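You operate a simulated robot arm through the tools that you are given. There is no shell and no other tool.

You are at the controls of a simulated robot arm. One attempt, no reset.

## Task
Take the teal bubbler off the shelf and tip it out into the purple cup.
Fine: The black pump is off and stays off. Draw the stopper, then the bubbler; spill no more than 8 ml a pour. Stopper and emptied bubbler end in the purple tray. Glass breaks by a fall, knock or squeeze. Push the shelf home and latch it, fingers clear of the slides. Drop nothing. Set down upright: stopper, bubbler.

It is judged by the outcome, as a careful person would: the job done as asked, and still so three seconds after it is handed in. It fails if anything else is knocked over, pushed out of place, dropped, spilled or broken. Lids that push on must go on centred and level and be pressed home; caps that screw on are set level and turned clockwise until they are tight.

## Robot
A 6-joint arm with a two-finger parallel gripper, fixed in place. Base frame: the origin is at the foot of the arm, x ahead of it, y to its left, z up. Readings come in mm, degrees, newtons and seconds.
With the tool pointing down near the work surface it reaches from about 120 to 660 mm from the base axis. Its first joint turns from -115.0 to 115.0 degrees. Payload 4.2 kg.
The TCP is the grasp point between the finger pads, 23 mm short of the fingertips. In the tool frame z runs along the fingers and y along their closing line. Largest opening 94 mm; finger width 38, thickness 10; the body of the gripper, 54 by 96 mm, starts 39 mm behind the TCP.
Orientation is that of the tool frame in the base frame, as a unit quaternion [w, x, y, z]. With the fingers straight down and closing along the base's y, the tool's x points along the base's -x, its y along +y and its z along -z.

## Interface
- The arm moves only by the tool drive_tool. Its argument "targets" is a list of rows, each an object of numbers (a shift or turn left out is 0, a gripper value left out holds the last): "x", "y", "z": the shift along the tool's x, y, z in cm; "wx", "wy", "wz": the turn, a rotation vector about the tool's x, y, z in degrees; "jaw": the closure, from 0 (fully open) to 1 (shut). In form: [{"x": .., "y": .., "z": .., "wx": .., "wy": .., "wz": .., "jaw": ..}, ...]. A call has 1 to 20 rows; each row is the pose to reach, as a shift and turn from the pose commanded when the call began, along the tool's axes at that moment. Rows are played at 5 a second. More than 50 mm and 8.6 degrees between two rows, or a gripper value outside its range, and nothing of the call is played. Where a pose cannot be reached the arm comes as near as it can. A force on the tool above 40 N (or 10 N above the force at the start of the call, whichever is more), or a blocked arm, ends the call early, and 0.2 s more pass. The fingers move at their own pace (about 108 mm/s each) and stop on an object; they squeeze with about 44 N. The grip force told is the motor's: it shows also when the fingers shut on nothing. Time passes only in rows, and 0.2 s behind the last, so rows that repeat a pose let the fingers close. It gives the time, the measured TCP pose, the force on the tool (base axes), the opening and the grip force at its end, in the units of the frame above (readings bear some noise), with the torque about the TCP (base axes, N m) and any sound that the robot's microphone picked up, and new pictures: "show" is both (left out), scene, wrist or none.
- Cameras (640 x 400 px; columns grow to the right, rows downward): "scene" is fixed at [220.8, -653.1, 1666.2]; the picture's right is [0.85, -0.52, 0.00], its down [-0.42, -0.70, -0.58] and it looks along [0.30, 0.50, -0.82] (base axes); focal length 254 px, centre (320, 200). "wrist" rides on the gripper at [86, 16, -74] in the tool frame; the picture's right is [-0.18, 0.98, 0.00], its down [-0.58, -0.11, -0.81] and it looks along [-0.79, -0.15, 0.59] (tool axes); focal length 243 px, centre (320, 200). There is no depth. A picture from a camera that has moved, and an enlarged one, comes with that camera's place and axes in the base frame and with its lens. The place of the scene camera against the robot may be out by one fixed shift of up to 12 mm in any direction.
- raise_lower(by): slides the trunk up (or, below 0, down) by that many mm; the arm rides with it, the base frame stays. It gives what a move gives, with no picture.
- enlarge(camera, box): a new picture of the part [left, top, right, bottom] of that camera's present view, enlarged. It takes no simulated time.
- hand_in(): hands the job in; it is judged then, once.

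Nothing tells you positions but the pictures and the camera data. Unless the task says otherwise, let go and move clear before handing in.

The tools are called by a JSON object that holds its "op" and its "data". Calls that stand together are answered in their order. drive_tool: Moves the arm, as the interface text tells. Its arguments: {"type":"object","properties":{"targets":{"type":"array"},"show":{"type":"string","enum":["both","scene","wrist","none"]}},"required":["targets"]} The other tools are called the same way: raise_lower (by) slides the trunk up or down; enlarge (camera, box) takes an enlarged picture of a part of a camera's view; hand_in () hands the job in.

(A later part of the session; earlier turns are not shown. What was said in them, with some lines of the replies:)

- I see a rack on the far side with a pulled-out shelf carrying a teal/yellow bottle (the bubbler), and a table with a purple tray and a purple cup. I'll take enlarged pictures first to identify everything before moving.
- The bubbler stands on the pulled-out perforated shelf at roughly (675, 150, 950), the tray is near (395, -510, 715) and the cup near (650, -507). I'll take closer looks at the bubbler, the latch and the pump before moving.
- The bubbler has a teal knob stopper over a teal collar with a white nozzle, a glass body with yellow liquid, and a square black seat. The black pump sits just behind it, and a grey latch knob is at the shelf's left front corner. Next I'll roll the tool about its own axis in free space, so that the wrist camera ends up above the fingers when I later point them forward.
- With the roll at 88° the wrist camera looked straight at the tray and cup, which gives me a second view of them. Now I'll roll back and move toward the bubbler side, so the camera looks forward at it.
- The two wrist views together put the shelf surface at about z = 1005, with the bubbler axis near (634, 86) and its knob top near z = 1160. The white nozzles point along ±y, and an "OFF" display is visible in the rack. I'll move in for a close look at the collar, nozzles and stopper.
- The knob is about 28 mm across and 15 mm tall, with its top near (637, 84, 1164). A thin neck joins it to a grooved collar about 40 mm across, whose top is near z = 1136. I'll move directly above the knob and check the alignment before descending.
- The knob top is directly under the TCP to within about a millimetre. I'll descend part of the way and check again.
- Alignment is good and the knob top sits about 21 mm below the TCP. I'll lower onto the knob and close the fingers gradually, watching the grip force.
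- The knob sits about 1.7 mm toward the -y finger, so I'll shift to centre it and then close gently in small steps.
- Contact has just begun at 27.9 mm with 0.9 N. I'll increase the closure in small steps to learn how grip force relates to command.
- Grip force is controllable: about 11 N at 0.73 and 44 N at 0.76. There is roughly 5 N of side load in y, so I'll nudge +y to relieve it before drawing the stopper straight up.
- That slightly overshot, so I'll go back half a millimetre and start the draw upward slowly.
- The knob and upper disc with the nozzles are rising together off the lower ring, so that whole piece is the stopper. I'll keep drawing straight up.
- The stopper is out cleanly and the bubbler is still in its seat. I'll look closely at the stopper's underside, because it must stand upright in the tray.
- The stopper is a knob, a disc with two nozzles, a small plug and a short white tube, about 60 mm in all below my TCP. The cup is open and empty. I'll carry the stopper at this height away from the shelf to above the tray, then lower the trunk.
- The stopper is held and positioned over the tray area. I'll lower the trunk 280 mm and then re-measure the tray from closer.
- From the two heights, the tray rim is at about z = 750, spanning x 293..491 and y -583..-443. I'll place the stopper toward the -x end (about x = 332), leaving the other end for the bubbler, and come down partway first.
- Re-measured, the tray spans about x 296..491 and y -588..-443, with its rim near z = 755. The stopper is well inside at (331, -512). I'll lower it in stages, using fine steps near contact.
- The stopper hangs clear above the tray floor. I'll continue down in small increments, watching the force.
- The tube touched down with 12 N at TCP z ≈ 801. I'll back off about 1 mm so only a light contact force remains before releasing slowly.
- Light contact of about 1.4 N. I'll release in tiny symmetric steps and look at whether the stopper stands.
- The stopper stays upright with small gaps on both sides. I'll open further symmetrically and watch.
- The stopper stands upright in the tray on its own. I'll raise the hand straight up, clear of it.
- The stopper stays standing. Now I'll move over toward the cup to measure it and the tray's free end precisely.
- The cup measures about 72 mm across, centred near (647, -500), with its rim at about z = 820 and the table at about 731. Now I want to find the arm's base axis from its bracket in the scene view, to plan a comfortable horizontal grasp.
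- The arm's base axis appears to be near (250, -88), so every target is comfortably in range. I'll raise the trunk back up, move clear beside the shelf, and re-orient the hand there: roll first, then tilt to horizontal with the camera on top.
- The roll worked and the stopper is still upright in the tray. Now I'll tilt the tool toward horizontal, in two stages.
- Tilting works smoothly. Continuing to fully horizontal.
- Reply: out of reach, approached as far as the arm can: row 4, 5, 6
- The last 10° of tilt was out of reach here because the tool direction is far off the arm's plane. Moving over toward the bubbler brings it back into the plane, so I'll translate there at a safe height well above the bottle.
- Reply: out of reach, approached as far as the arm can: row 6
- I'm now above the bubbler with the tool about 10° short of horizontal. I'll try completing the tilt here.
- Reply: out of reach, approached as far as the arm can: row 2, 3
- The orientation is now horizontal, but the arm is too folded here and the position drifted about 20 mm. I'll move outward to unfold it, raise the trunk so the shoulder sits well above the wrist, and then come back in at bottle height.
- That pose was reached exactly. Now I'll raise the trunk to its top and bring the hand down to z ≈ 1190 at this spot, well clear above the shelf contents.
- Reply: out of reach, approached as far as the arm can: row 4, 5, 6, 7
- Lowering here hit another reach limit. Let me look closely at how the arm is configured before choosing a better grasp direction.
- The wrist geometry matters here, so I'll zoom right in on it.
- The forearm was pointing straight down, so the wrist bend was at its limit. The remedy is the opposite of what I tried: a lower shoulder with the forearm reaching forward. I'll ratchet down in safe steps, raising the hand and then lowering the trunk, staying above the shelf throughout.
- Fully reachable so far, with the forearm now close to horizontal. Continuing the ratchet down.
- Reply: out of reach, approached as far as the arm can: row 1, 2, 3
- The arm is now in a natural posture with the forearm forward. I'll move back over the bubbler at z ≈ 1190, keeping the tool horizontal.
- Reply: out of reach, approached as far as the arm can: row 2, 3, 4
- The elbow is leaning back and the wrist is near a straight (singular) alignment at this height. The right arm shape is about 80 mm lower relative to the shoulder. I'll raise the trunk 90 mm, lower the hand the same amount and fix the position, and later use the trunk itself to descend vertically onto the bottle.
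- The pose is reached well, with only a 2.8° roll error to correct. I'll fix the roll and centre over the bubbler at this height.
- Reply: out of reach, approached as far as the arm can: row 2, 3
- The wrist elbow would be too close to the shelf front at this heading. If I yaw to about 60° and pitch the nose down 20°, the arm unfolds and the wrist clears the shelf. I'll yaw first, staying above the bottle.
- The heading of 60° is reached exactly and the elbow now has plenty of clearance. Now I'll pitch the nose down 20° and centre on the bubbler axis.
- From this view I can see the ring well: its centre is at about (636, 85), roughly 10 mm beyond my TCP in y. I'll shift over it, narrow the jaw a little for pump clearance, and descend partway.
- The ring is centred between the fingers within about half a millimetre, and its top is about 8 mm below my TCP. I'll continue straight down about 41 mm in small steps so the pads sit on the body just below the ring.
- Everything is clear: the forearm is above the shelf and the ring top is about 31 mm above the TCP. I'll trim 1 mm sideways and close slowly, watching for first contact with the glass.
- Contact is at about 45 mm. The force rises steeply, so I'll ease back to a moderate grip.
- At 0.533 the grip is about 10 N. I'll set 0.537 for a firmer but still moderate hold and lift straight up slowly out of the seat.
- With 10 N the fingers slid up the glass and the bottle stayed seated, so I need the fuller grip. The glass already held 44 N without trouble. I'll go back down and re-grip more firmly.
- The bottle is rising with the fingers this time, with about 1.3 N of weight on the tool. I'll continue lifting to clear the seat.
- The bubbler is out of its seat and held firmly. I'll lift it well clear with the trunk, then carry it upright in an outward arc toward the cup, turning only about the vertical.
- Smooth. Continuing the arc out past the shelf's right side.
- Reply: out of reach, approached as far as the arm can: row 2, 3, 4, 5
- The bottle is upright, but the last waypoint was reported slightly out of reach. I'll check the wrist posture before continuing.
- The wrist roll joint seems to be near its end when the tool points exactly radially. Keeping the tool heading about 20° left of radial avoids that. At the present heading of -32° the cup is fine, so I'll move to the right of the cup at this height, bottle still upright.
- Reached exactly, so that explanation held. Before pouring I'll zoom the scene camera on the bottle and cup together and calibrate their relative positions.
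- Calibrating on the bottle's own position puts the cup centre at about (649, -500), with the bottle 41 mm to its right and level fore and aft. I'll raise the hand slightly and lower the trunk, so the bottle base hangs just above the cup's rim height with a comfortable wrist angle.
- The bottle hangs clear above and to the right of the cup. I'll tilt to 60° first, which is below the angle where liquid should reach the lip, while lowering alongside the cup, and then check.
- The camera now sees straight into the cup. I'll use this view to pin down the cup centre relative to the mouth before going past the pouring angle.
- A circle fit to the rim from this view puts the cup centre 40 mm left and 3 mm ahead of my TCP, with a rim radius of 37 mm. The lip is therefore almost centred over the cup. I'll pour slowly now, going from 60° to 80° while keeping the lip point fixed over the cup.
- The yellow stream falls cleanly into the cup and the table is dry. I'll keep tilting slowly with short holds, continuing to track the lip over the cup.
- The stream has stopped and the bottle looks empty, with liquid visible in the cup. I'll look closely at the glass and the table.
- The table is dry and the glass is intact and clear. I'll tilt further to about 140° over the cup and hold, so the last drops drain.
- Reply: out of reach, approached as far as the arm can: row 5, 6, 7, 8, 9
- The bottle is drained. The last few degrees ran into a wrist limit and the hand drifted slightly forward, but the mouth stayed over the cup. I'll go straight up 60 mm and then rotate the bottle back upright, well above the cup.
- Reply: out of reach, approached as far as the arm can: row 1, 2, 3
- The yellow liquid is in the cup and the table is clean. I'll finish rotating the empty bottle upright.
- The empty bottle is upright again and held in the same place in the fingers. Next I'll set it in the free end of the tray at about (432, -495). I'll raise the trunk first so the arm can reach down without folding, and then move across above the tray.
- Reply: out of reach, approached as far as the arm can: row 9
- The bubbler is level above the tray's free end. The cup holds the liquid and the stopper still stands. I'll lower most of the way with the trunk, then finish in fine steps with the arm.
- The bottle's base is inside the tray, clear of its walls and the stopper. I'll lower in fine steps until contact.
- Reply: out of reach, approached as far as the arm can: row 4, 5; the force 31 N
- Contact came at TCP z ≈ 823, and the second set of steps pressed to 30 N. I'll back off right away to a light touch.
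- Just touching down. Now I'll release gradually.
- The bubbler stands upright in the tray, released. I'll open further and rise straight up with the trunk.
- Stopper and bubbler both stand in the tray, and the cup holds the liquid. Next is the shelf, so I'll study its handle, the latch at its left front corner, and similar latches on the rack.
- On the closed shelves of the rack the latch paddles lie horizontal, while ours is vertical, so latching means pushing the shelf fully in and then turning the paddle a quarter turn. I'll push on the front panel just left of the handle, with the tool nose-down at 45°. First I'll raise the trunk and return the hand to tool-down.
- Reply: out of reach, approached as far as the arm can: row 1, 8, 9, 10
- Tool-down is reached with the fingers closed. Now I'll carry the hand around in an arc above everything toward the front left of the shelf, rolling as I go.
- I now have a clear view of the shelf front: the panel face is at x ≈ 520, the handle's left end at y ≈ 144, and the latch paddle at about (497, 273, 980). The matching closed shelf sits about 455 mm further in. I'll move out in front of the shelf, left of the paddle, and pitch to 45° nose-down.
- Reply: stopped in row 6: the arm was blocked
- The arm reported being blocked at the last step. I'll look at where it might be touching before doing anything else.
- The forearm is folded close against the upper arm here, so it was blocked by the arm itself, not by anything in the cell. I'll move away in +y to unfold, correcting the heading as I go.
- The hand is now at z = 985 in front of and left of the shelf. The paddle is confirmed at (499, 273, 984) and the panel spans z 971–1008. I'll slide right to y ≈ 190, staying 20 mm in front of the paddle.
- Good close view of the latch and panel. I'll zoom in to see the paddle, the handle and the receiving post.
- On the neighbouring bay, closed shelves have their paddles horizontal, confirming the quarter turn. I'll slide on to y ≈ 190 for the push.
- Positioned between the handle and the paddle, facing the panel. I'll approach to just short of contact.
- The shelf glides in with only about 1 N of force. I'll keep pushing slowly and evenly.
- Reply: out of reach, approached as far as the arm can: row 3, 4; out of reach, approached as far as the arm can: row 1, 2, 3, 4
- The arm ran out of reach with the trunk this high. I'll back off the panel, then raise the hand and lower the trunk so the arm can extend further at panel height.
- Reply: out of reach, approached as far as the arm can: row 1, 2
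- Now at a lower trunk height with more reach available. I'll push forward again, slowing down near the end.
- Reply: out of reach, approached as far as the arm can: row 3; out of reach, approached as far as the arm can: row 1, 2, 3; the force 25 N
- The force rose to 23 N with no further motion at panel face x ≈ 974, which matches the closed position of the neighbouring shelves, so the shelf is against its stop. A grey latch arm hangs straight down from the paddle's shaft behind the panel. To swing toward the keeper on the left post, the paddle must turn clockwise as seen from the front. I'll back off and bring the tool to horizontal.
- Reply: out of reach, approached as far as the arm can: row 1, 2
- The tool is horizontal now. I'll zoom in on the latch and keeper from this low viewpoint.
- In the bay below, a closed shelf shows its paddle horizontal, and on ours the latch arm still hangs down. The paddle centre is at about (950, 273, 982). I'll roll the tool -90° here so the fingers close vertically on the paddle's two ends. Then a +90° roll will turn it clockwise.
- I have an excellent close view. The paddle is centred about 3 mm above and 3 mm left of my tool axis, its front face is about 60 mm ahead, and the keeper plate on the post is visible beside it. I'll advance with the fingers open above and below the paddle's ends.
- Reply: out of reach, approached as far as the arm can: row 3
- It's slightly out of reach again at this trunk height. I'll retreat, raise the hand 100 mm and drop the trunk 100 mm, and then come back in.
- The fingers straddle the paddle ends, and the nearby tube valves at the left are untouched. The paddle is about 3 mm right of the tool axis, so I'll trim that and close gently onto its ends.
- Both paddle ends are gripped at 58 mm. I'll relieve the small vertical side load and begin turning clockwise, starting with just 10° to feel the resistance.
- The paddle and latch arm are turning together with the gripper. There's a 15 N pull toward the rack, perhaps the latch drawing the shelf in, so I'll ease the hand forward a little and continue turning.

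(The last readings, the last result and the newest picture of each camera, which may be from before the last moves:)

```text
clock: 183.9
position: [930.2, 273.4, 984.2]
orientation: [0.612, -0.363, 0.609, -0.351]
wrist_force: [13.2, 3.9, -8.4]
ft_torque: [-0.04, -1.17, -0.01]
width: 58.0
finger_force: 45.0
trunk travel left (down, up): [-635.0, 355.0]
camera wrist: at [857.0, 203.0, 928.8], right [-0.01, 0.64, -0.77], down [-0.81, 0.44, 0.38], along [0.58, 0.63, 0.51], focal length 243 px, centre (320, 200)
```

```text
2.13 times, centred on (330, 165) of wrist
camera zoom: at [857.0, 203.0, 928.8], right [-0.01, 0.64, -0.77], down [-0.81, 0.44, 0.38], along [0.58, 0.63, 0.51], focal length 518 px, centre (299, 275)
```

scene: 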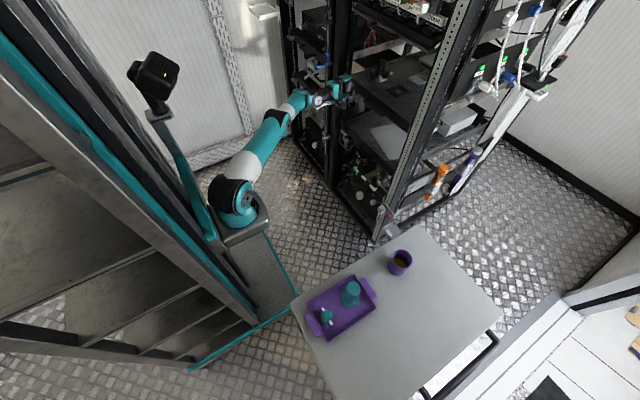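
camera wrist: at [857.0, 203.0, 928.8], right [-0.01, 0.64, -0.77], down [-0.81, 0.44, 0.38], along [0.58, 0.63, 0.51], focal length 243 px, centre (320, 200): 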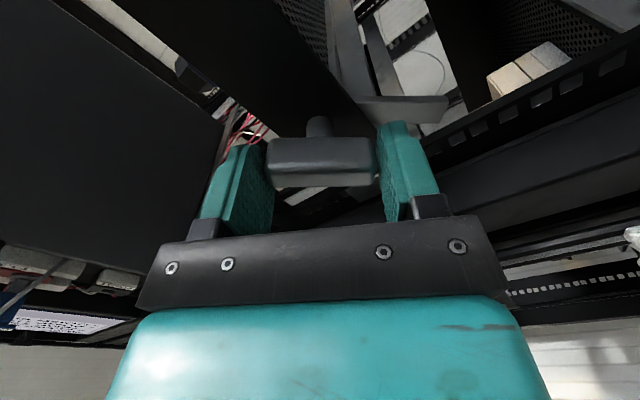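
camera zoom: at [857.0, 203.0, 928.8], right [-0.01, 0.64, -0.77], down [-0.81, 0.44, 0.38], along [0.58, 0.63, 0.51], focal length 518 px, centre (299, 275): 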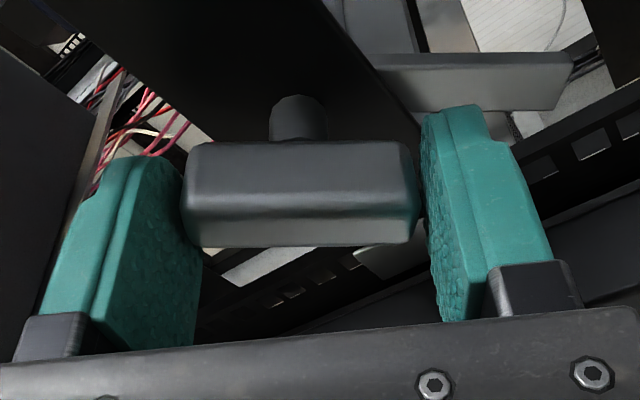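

Turning smoothly, about 29° so far. Continuing.

{"op": "drive_tool", "data": {"targets": [{"z": 0.08, "wz": 4}, {"z": 0.08, "wz": 8}, {"z": 0.08, "wz": 12}, {"z": 0.08, "wz": 16}, {"z": 0.08, "wz": 20}, {"z": 0.08, "wz": 24}, {"z": 0.08, "wz": 28}], "show": "wrist"}}

{"op": "enlarge", "data": {"camera": "wrist", "box": [180, 60, 480, 240]}}

```text
clock: 185.5
position: [930.8, 273.8, 983.6]
orientation: [0.678, -0.206, 0.679, -0.193]
wrist_force: [-14.2, 1.3, -18.0]
ft_torque: [-0.03, -1.18, -0.22]
width: 58.0
finger_force: 44.9
trunk travel left (down, up): [-635.0, 355.0]
camera wrist: at [856.5, 238.0, 903.2], right [-0.02, 0.93, -0.38], down [-0.81, 0.21, 0.55], along [0.59, 0.31, 0.74], focal length 243 px, centre (320, 200)
```

wrist: 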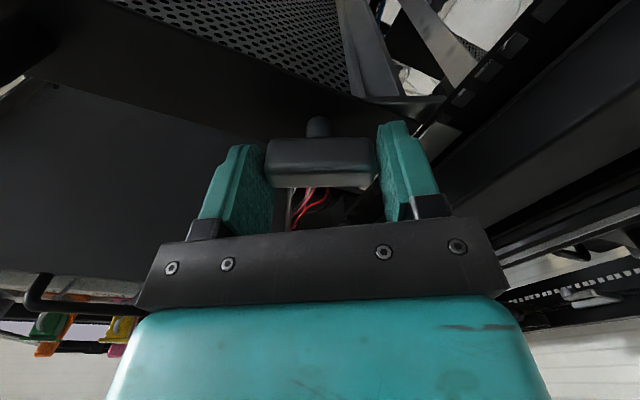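

```text
2.13 times, centred on (330, 150) of wrist
camera zoom: at [856.5, 238.0, 903.2], right [-0.02, 0.93, -0.38], down [-0.81, 0.21, 0.55], along [0.59, 0.31, 0.74], focal length 518 px, centre (299, 307)
```

zoom: 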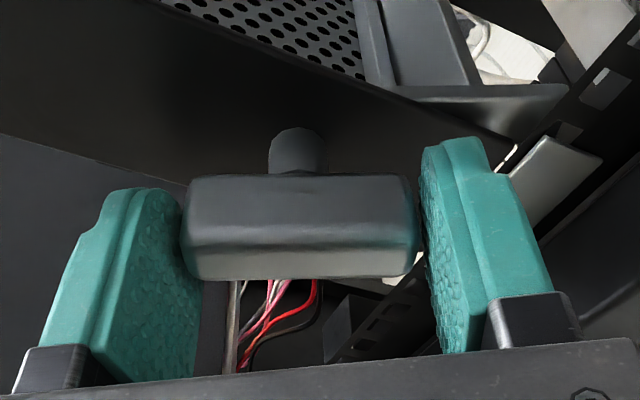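

{"op": "drive_tool", "data": {"targets": [{"x": 0.06, "y": 0.04, "z": -0.06}, {"x": 0.06, "y": 0.04, "z": -0.06}], "show": "none"}}

```text
clock: 186.1
position: [932.7, 273.2, 984.1]
orientation: [0.678, -0.206, 0.679, -0.192]
wrist_force: [-1.8, 8.0, -12.9]
ft_torque: [0.02, 0.88, -0.63]
width: 58.0
finger_force: 45.4
trunk travel left (down, up): [-635.0, 355.0]
```

{"op": "drive_tool", "data": {"targets": [{"x": 0.02, "y": 0.06, "wz": 4}, {"x": 0.02, "y": 0.06, "wz": 8}, {"x": 0.02, "y": 0.06, "wz": 12}, {"x": 0.02, "y": 0.06, "wz": 16}, {"x": 0.02, "y": 0.06, "wz": 20}], "show": "wrist"}}

{"op": "enlarge", "data": {"camera": "wrist", "box": [180, 60, 480, 240]}}

```text
clock: 187.3
position: [929.7, 274.7, 983.8]
orientation: [0.702, -0.084, 0.703, -0.072]
wrist_force: [13.0, 15.2, -10.6]
ft_torque: [-0.04, -0.81, -0.14]
width: 57.9
finger_force: 44.9
trunk travel left (down, up): [-635.0, 355.0]
camera wrist: at [856.1, 268.8, 896.4], right [-0.02, 1.0, -0.04], down [-0.8, 0.01, 0.59], along [0.59, 0.04, 0.8], focal length 243 px, centre (320, 200)
```

wrist: 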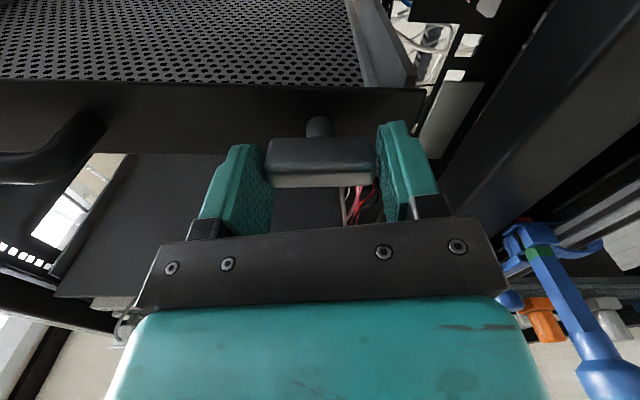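

```text
2.13 times, centred on (330, 150) of wrist
camera zoom: at [856.1, 268.8, 896.4], right [-0.02, 1.0, -0.04], down [-0.8, 0.01, 0.59], along [0.59, 0.04, 0.8], focal length 518 px, centre (299, 307)
```

zoom: 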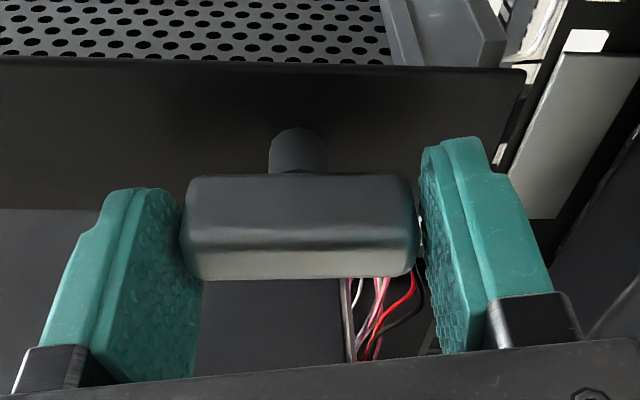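

About 77° turned, with torque still low. I'll finish the last 13° gently, easing the side loads.

{"op": "drive_tool", "data": {"targets": [{"x": 0.02, "y": 0.07, "z": 0.05}, {"x": 0.02, "y": 0.07, "z": 0.05, "wz": 3}, {"x": 0.02, "y": 0.07, "z": 0.05, "wz": 6}, {"x": 0.02, "y": 0.07, "z": 0.05, "wz": 9}, {"x": 0.02, "y": 0.07, "z": 0.05, "wz": 12.7}, {"x": 0.02, "y": 0.07, "z": 0.05, "wz": 12.7}], "show": "both"}}

{"op": "enlarge", "data": {"camera": "wrist", "box": [180, 60, 480, 240]}}

{"op": "enlarge", "data": {"camera": "scene", "box": [310, 60, 374, 110]}}

```text
clock: 188.7
position: [931.0, 274.0, 984.0]
orientation: [0.706, -0.006, 0.709, 0.006]
wrist_force: [-5.2, 9.4, -2.1]
ft_torque: [-0.22, -0.21, -0.73]
width: 56.1
finger_force: 45.2
trunk travel left (down, up): [-635.0, 355.0]
camera wrist: at [856.1, 288.6, 898.1], right [-0.02, 0.98, 0.18], down [-0.8, -0.12, 0.58], along [0.6, -0.14, 0.79], focal length 243 px, centre (320, 200)
```

scene: 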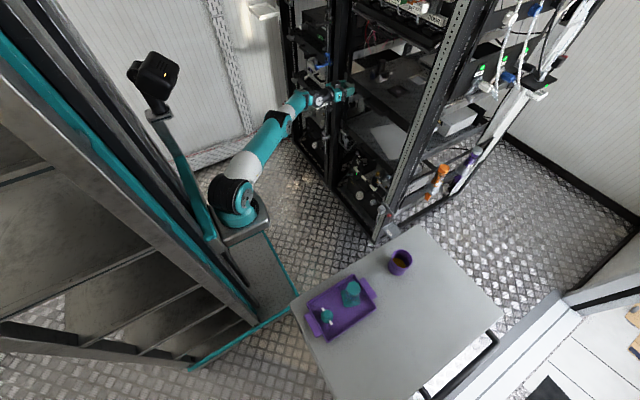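
wrist: 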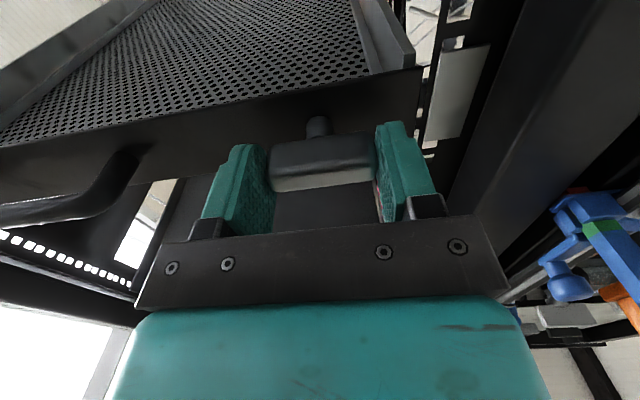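

```text
2.13 times, centred on (330, 150) of wrist
camera zoom: at [856.1, 288.6, 898.1], right [-0.02, 0.98, 0.18], down [-0.8, -0.12, 0.58], along [0.6, -0.14, 0.79], focal length 518 px, centre (299, 307)
```

zoom: 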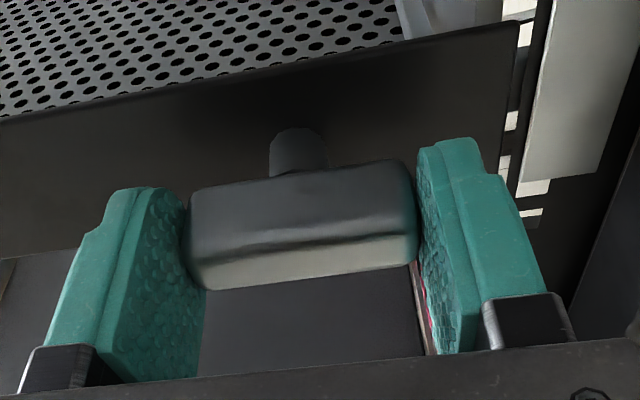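

```text
8.00 times, centred on (342, 85) of scene
camera zoom: at [220.8, -653.1, 1666.2], right [0.85, -0.52, 0.0], down [-0.42, -0.7, -0.58], along [0.3, 0.5, -0.82], focal length 2035 px, centre (144, 1120)
```

zoom: 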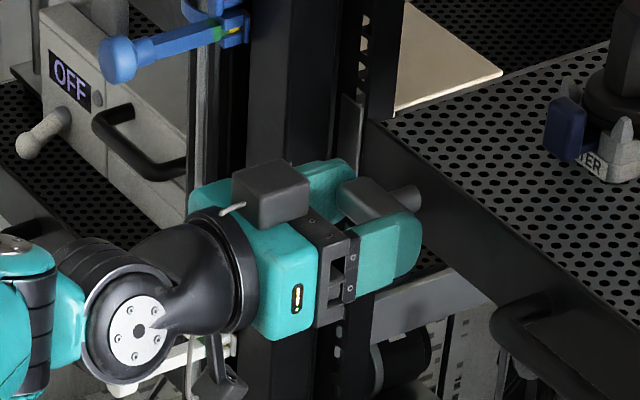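

The paddle now lies horizontal and appears to have reached its stop, since the fingers slipped a few degrees on it at the end. I'll do a gentle pull test of about 2 mm to confirm the shelf is held.

{"op": "drive_tool", "data": {"targets": [{"z": -0.1}, {"z": -0.2}, {"z": -0.2}], "show": "none"}}

```text
clock: 189.5
position: [929.6, 275.5, 984.4]
orientation: [0.706, -0.006, 0.708, 0.006]
wrist_force: [14.3, 17.3, 3.6]
ft_torque: [-0.11, 0.44, -0.27]
width: 56.0
finger_force: 44.8
trunk travel left (down, up): [-635.0, 355.0]
```

The shelf holds against a 14 N pull. I'll relieve the loads and release the paddle.

{"op": "drive_tool", "data": {"targets": [{"y": 0.1, "z": 0.12}, {"y": 0.1, "z": 0.12}, {"y": 0.1, "z": 0.12, "jaw": 0.4}, {"y": 0.1, "z": 0.12, "jaw": 0.37}, {"y": 0.1, "z": 0.12, "jaw": 0.33}, {"y": 0.1, "z": 0.12, "jaw": 0.28}, {"y": 0.1, "z": 0.12, "jaw": 0.28}], "show": "wrist"}}

{"op": "enlarge", "data": {"camera": "wrist", "box": [180, 60, 480, 240]}}

```text
clock: 191.1
position: [930.5, 275.1, 984.3]
orientation: [0.706, -0.006, 0.708, 0.005]
wrist_force: [0.1, 1.1, -0.1]
ft_torque: [0.0, 0.0, 0.02]
width: 67.9
finger_force: 0.1
trunk travel left (down, up): [-635.0, 355.0]
camera wrist: at [856.1, 288.7, 897.7], right [-0.01, 0.98, 0.18], down [-0.8, -0.12, 0.58], along [0.6, -0.14, 0.79], focal length 243 px, centre (320, 200)
```

wrist: 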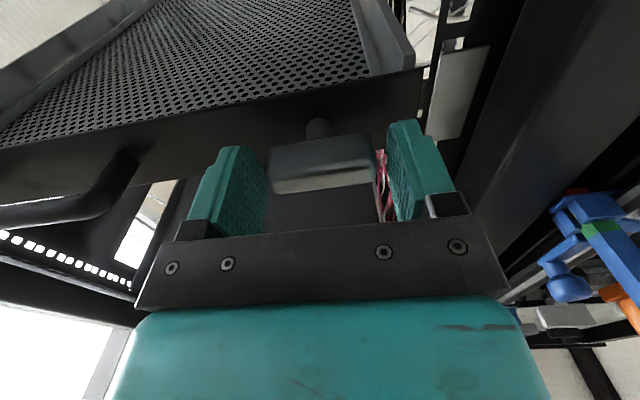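

```text
2.13 times, centred on (330, 150) of wrist
camera zoom: at [856.1, 288.7, 897.7], right [-0.01, 0.98, 0.18], down [-0.8, -0.12, 0.58], along [0.6, -0.14, 0.79], focal length 518 px, centre (299, 307)
```

zoom: 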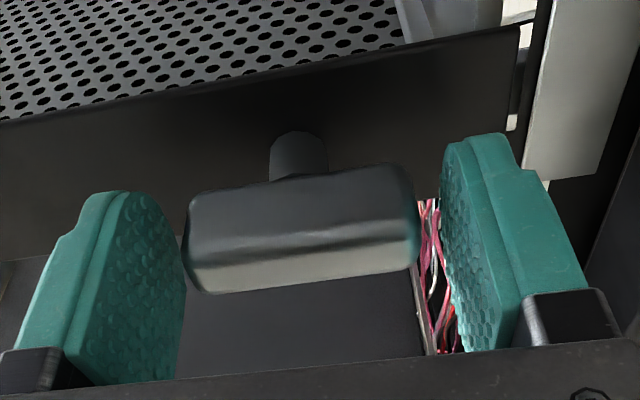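

The paddle stays horizontal after release. I'll back straight out and then check everything.

{"op": "drive_tool", "data": {"targets": [{"z": -1.0, "jaw": 0.15}, {"z": -2.5, "jaw": 0.15}, {"z": -4.5}, {"z": -6.5}, {"z": -9.0}]}}

{"op": "enlarge", "data": {"camera": "scene", "box": [310, 60, 374, 110]}}

{"op": "enlarge", "data": {"camera": "scene", "box": [300, 90, 380, 150]}}

{"op": "enlarge", "data": {"camera": "wrist", "box": [160, 0, 640, 240]}}

```text
clock: 192.3
position: [840.6, 271.0, 983.2]
orientation: [0.706, -0.006, 0.709, 0.005]
wrist_force: [0.1, -0.8, -0.5]
ft_torque: [-0.01, -0.01, 0.01]
width: 80.0
finger_force: 0.0
trunk travel left (down, up): [-635.0, 355.0]
camera wrist: at [766.1, 285.1, 897.3], right [-0.01, 0.98, 0.18], down [-0.8, -0.12, 0.58], along [0.6, -0.14, 0.79], focal length 243 px, centre (320, 200)
```

scene: 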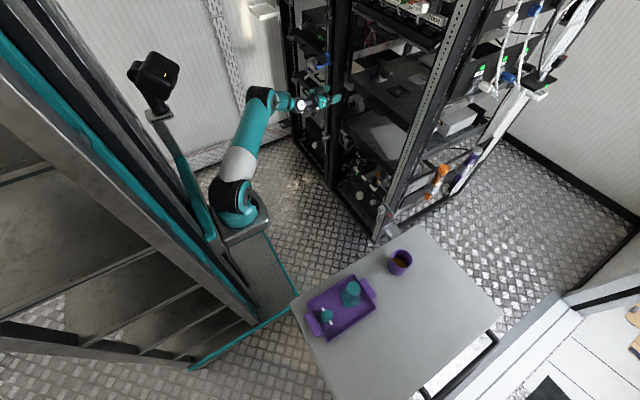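
wrist: 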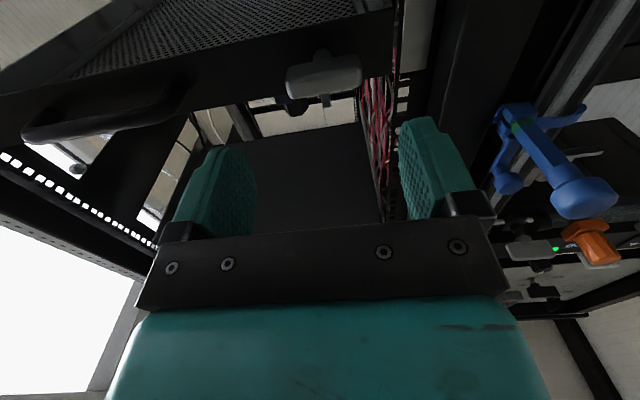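

```text
8.00 times, centred on (342, 85) of scene
camera zoom: at [220.8, -653.1, 1666.2], right [0.85, -0.52, 0.0], down [-0.42, -0.7, -0.58], along [0.3, 0.5, -0.82], focal length 2035 px, centre (144, 1120)
```

zoom: 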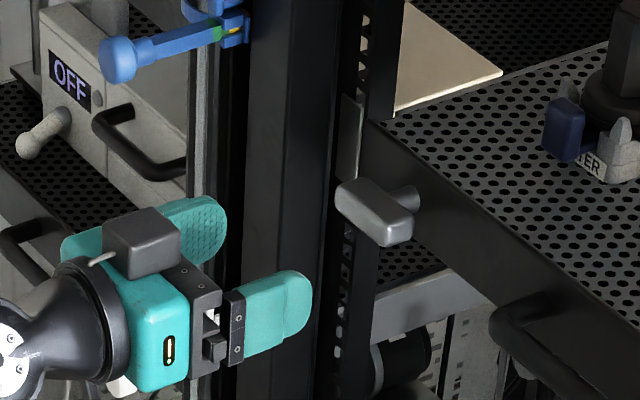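

```text
6.67 times, centred on (340, 120) of scene
camera zoom: at [220.8, -653.1, 1666.2], right [0.85, -0.52, 0.0], down [-0.42, -0.7, -0.58], along [0.3, 0.5, -0.82], focal length 1696 px, centre (187, 733)
```

zoom: 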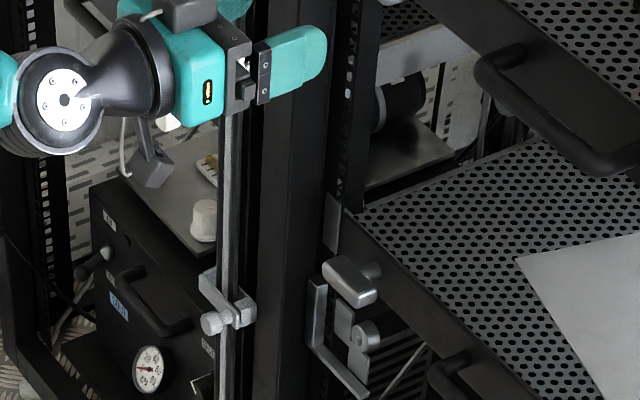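

```text
1.33 times, centred on (400, 120) of wrist
camera zoom: at [766.1, 285.1, 897.3], right [-0.01, 0.98, 0.18], down [-0.8, -0.12, 0.58], along [0.6, -0.14, 0.79], focal length 324 px, centre (213, 307)
```

zoom: 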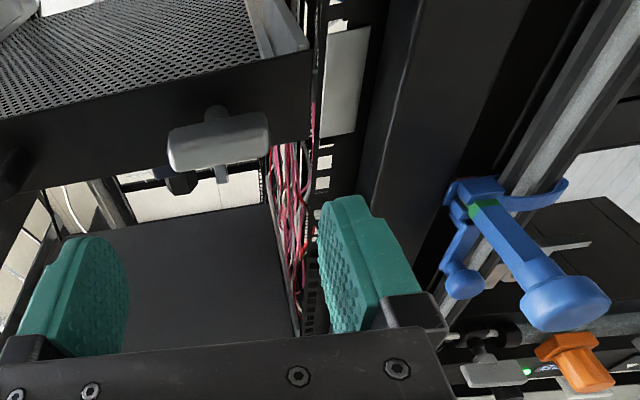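

The paddle now matches the latched one on the shelf below. I'll zoom in for a closer check of the latch from the wrist camera.

{"op": "enlarge", "data": {"camera": "wrist", "box": [260, 20, 440, 140]}}

{"op": "enlarge", "data": {"camera": "scene", "box": [335, 65, 375, 95]}}

```text
3.33 times, centred on (350, 80) of wrist
camera zoom: at [766.1, 285.1, 897.3], right [-0.01, 0.98, 0.18], down [-0.8, -0.12, 0.58], along [0.6, -0.14, 0.79], focal length 809 px, centre (220, 600)
```

zoom: 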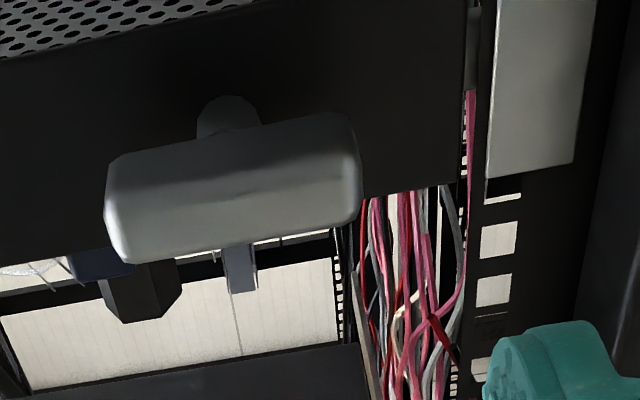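

```text
13.33 times, centred on (355, 80) of scene
camera zoom: at [220.8, -653.1, 1666.2], right [0.85, -0.52, 0.0], down [-0.42, -0.7, -0.58], along [0.3, 0.5, -0.82], focal length 3392 px, centre (-147, 1800)
```

zoom: 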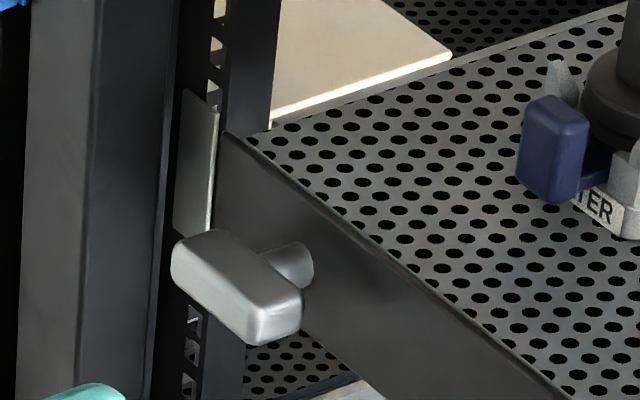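

The latch is horizontal with the shelf seated against its keeper. I'll withdraw the arm to a clear place and verify the whole scene.

{"op": "drive_tool", "data": {"targets": [{"y": -1.5, "z": -2.5}, {"y": -4.0, "z": -5.0}, {"y": -7.0, "z": -7.5}, {"y": -10.0, "z": -10.0}, {"y": -13.0, "z": -12.5}, {"y": -16.0, "z": -15.0}, {"y": -19.0, "z": -17.5}]}}

{"op": "enlarge", "data": {"camera": "scene", "box": [270, 20, 430, 140]}}

{"op": "enlarge", "data": {"camera": "scene", "box": [290, 235, 430, 345]}}

{"op": "enlarge", "data": {"camera": "scene", "box": [300, 70, 380, 150]}}

```text
clock: 193.9
position: [699.9, 97.0, 1004.1]
orientation: [0.702, -0.006, 0.712, 0.006]
wrist_force: [0.2, -0.3, 0.1]
ft_torque: [0.01, 0.03, 0.01]
width: 79.8
finger_force: 0.1
out of reach, approached as far as the arm can: row 6, 7
trunk travel left (down, up): [-635.0, 355.0]
camera wrist: at [624.5, 112.7, 917.8], right [-0.01, 0.98, 0.18], down [-0.8, -0.12, 0.59], along [0.61, -0.14, 0.78], focal length 243 px, centre (320, 200)
```

scene: 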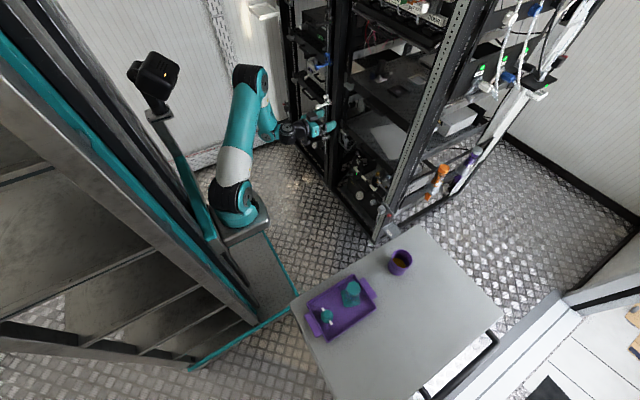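
wrist: 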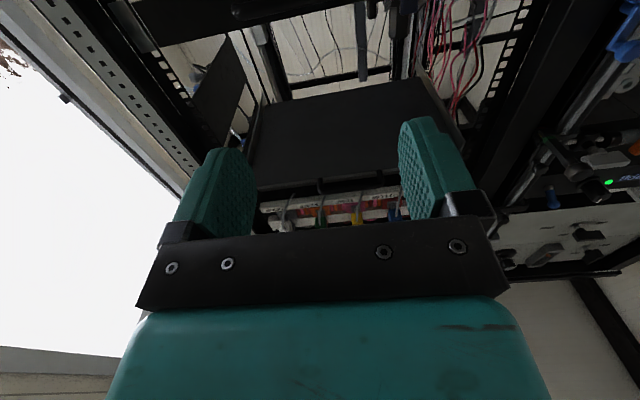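

```text
3.33 times, centred on (350, 80) of scene
camera zoom: at [220.8, -653.1, 1666.2], right [0.85, -0.52, 0.0], down [-0.42, -0.7, -0.58], along [0.3, 0.5, -0.82], focal length 848 px, centre (220, 600)
```

zoom: 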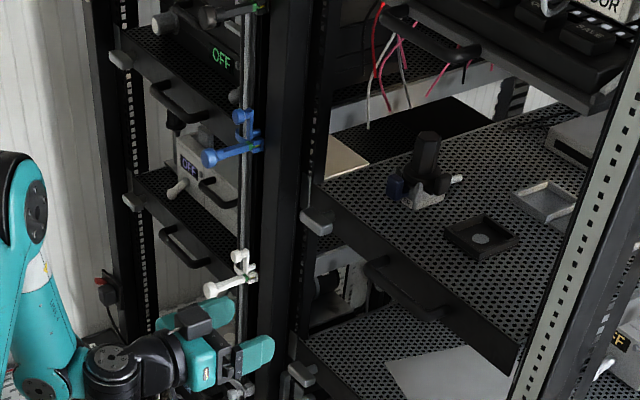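

```text
3.64 times, centred on (360, 290) of scene
camera zoom: at [220.8, -653.1, 1666.2], right [0.85, -0.52, 0.0], down [-0.42, -0.7, -0.58], along [0.3, 0.5, -0.82], focal length 925 px, centre (174, -127)
```

zoom: 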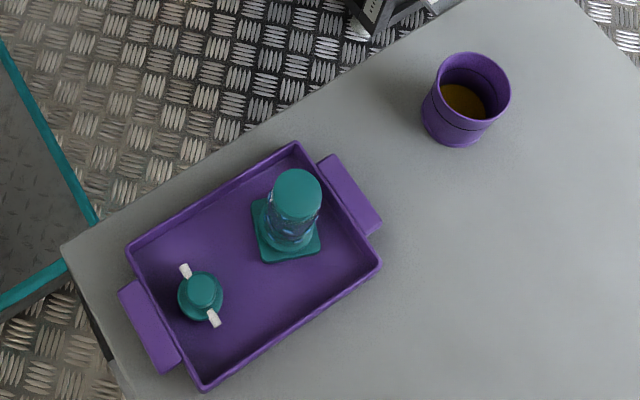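

```text
5.00 times, centred on (340, 110) of scene
camera zoom: at [220.8, -653.1, 1666.2], right [0.85, -0.52, 0.0], down [-0.42, -0.7, -0.58], along [0.3, 0.5, -0.82], focal length 1272 px, centre (220, 650)
```

zoom: 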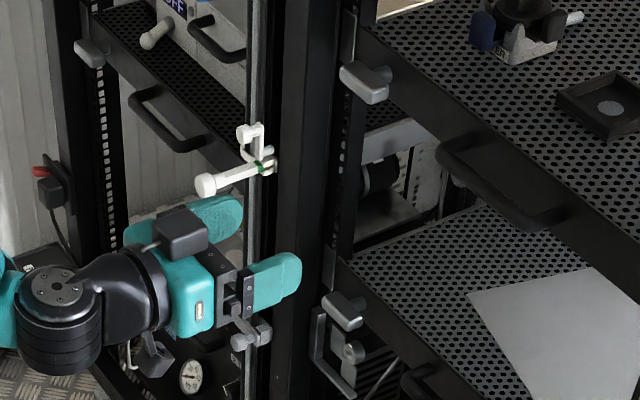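

All the shelf latches line up, ours included, and the paddles are in the same plane as the closed shelf below. One last close look at the tray and cup.

{"op": "enlarge", "data": {"camera": "scene", "box": [330, 270, 380, 310]}}

{"op": "enlarge", "data": {"camera": "scene", "box": [370, 230, 450, 290]}}

{"op": "enlarge", "data": {"camera": "scene", "box": [300, 290, 350, 330]}}

```text
10.00 times, centred on (355, 290) of scene
camera zoom: at [220.8, -653.1, 1666.2], right [0.85, -0.52, 0.0], down [-0.42, -0.7, -0.58], along [0.3, 0.5, -0.82], focal length 2544 px, centre (-30, -700)
```

zoom: 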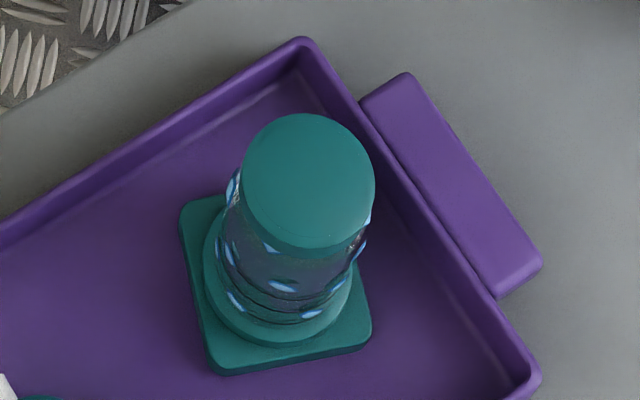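

```text
6.67 times, centred on (410, 260) of scene
camera zoom: at [220.8, -653.1, 1666.2], right [0.85, -0.52, 0.0], down [-0.42, -0.7, -0.58], along [0.3, 0.5, -0.82], focal length 1696 px, centre (-280, -200)
```

zoom: 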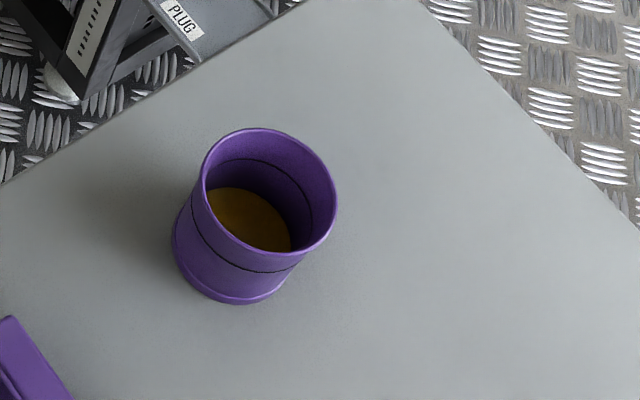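

```text
10.00 times, centred on (325, 310) of scene
camera zoom: at [220.8, -653.1, 1666.2], right [0.85, -0.52, 0.0], down [-0.42, -0.7, -0.58], along [0.3, 0.5, -0.82], focal length 2544 px, centre (270, -900)
```

zoom: 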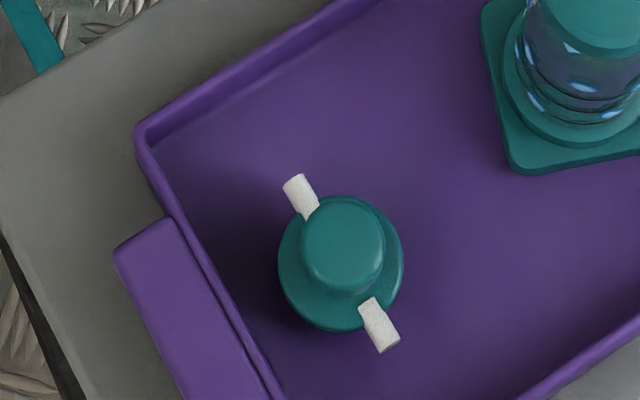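

The liquid is in the cup and the table is dry. The stopper and the empty bubbler stand upright in the purple tray, the shelf is home with its latch turned, and the arm is clear. I'm handing in.

{"op": "hand_in", "data": {}}

```text
The job is handed in.
```

I finished the job and handed it in; no result has come back yet.

- **Pour:** I drew the stopper, lifted the bubbler off the shelf and poured it into the purple cup. I saw no spill on the table. The wrist hit its limit at the end of the pour and the hand drifted about 17 mm forward, but the mouth stayed over the cup.
- **Tray:** The stopper and the emptied bubbler stand upright in the purple tray. A few droplets still show on the glass.
- **Set-down:** I pressed the bubbler to about 30 N against the tray floor before backing off. The glass looks whole and I heard nothing.
- **Stopper:** It stands on a thin tube about 6 mm across. It has stayed up since I placed it, but it is not very stable.
- **Shelf:** It is pushed in against its stop and lines up with the closed shelf below. The latch paddle is turned horizontal like the others, and the shelf held against a 14 N pull.
- **Pump and surroundings:** I never touched the pump. The shelf displays I could see still read OFF, and the valves beside the rack look unmoved.
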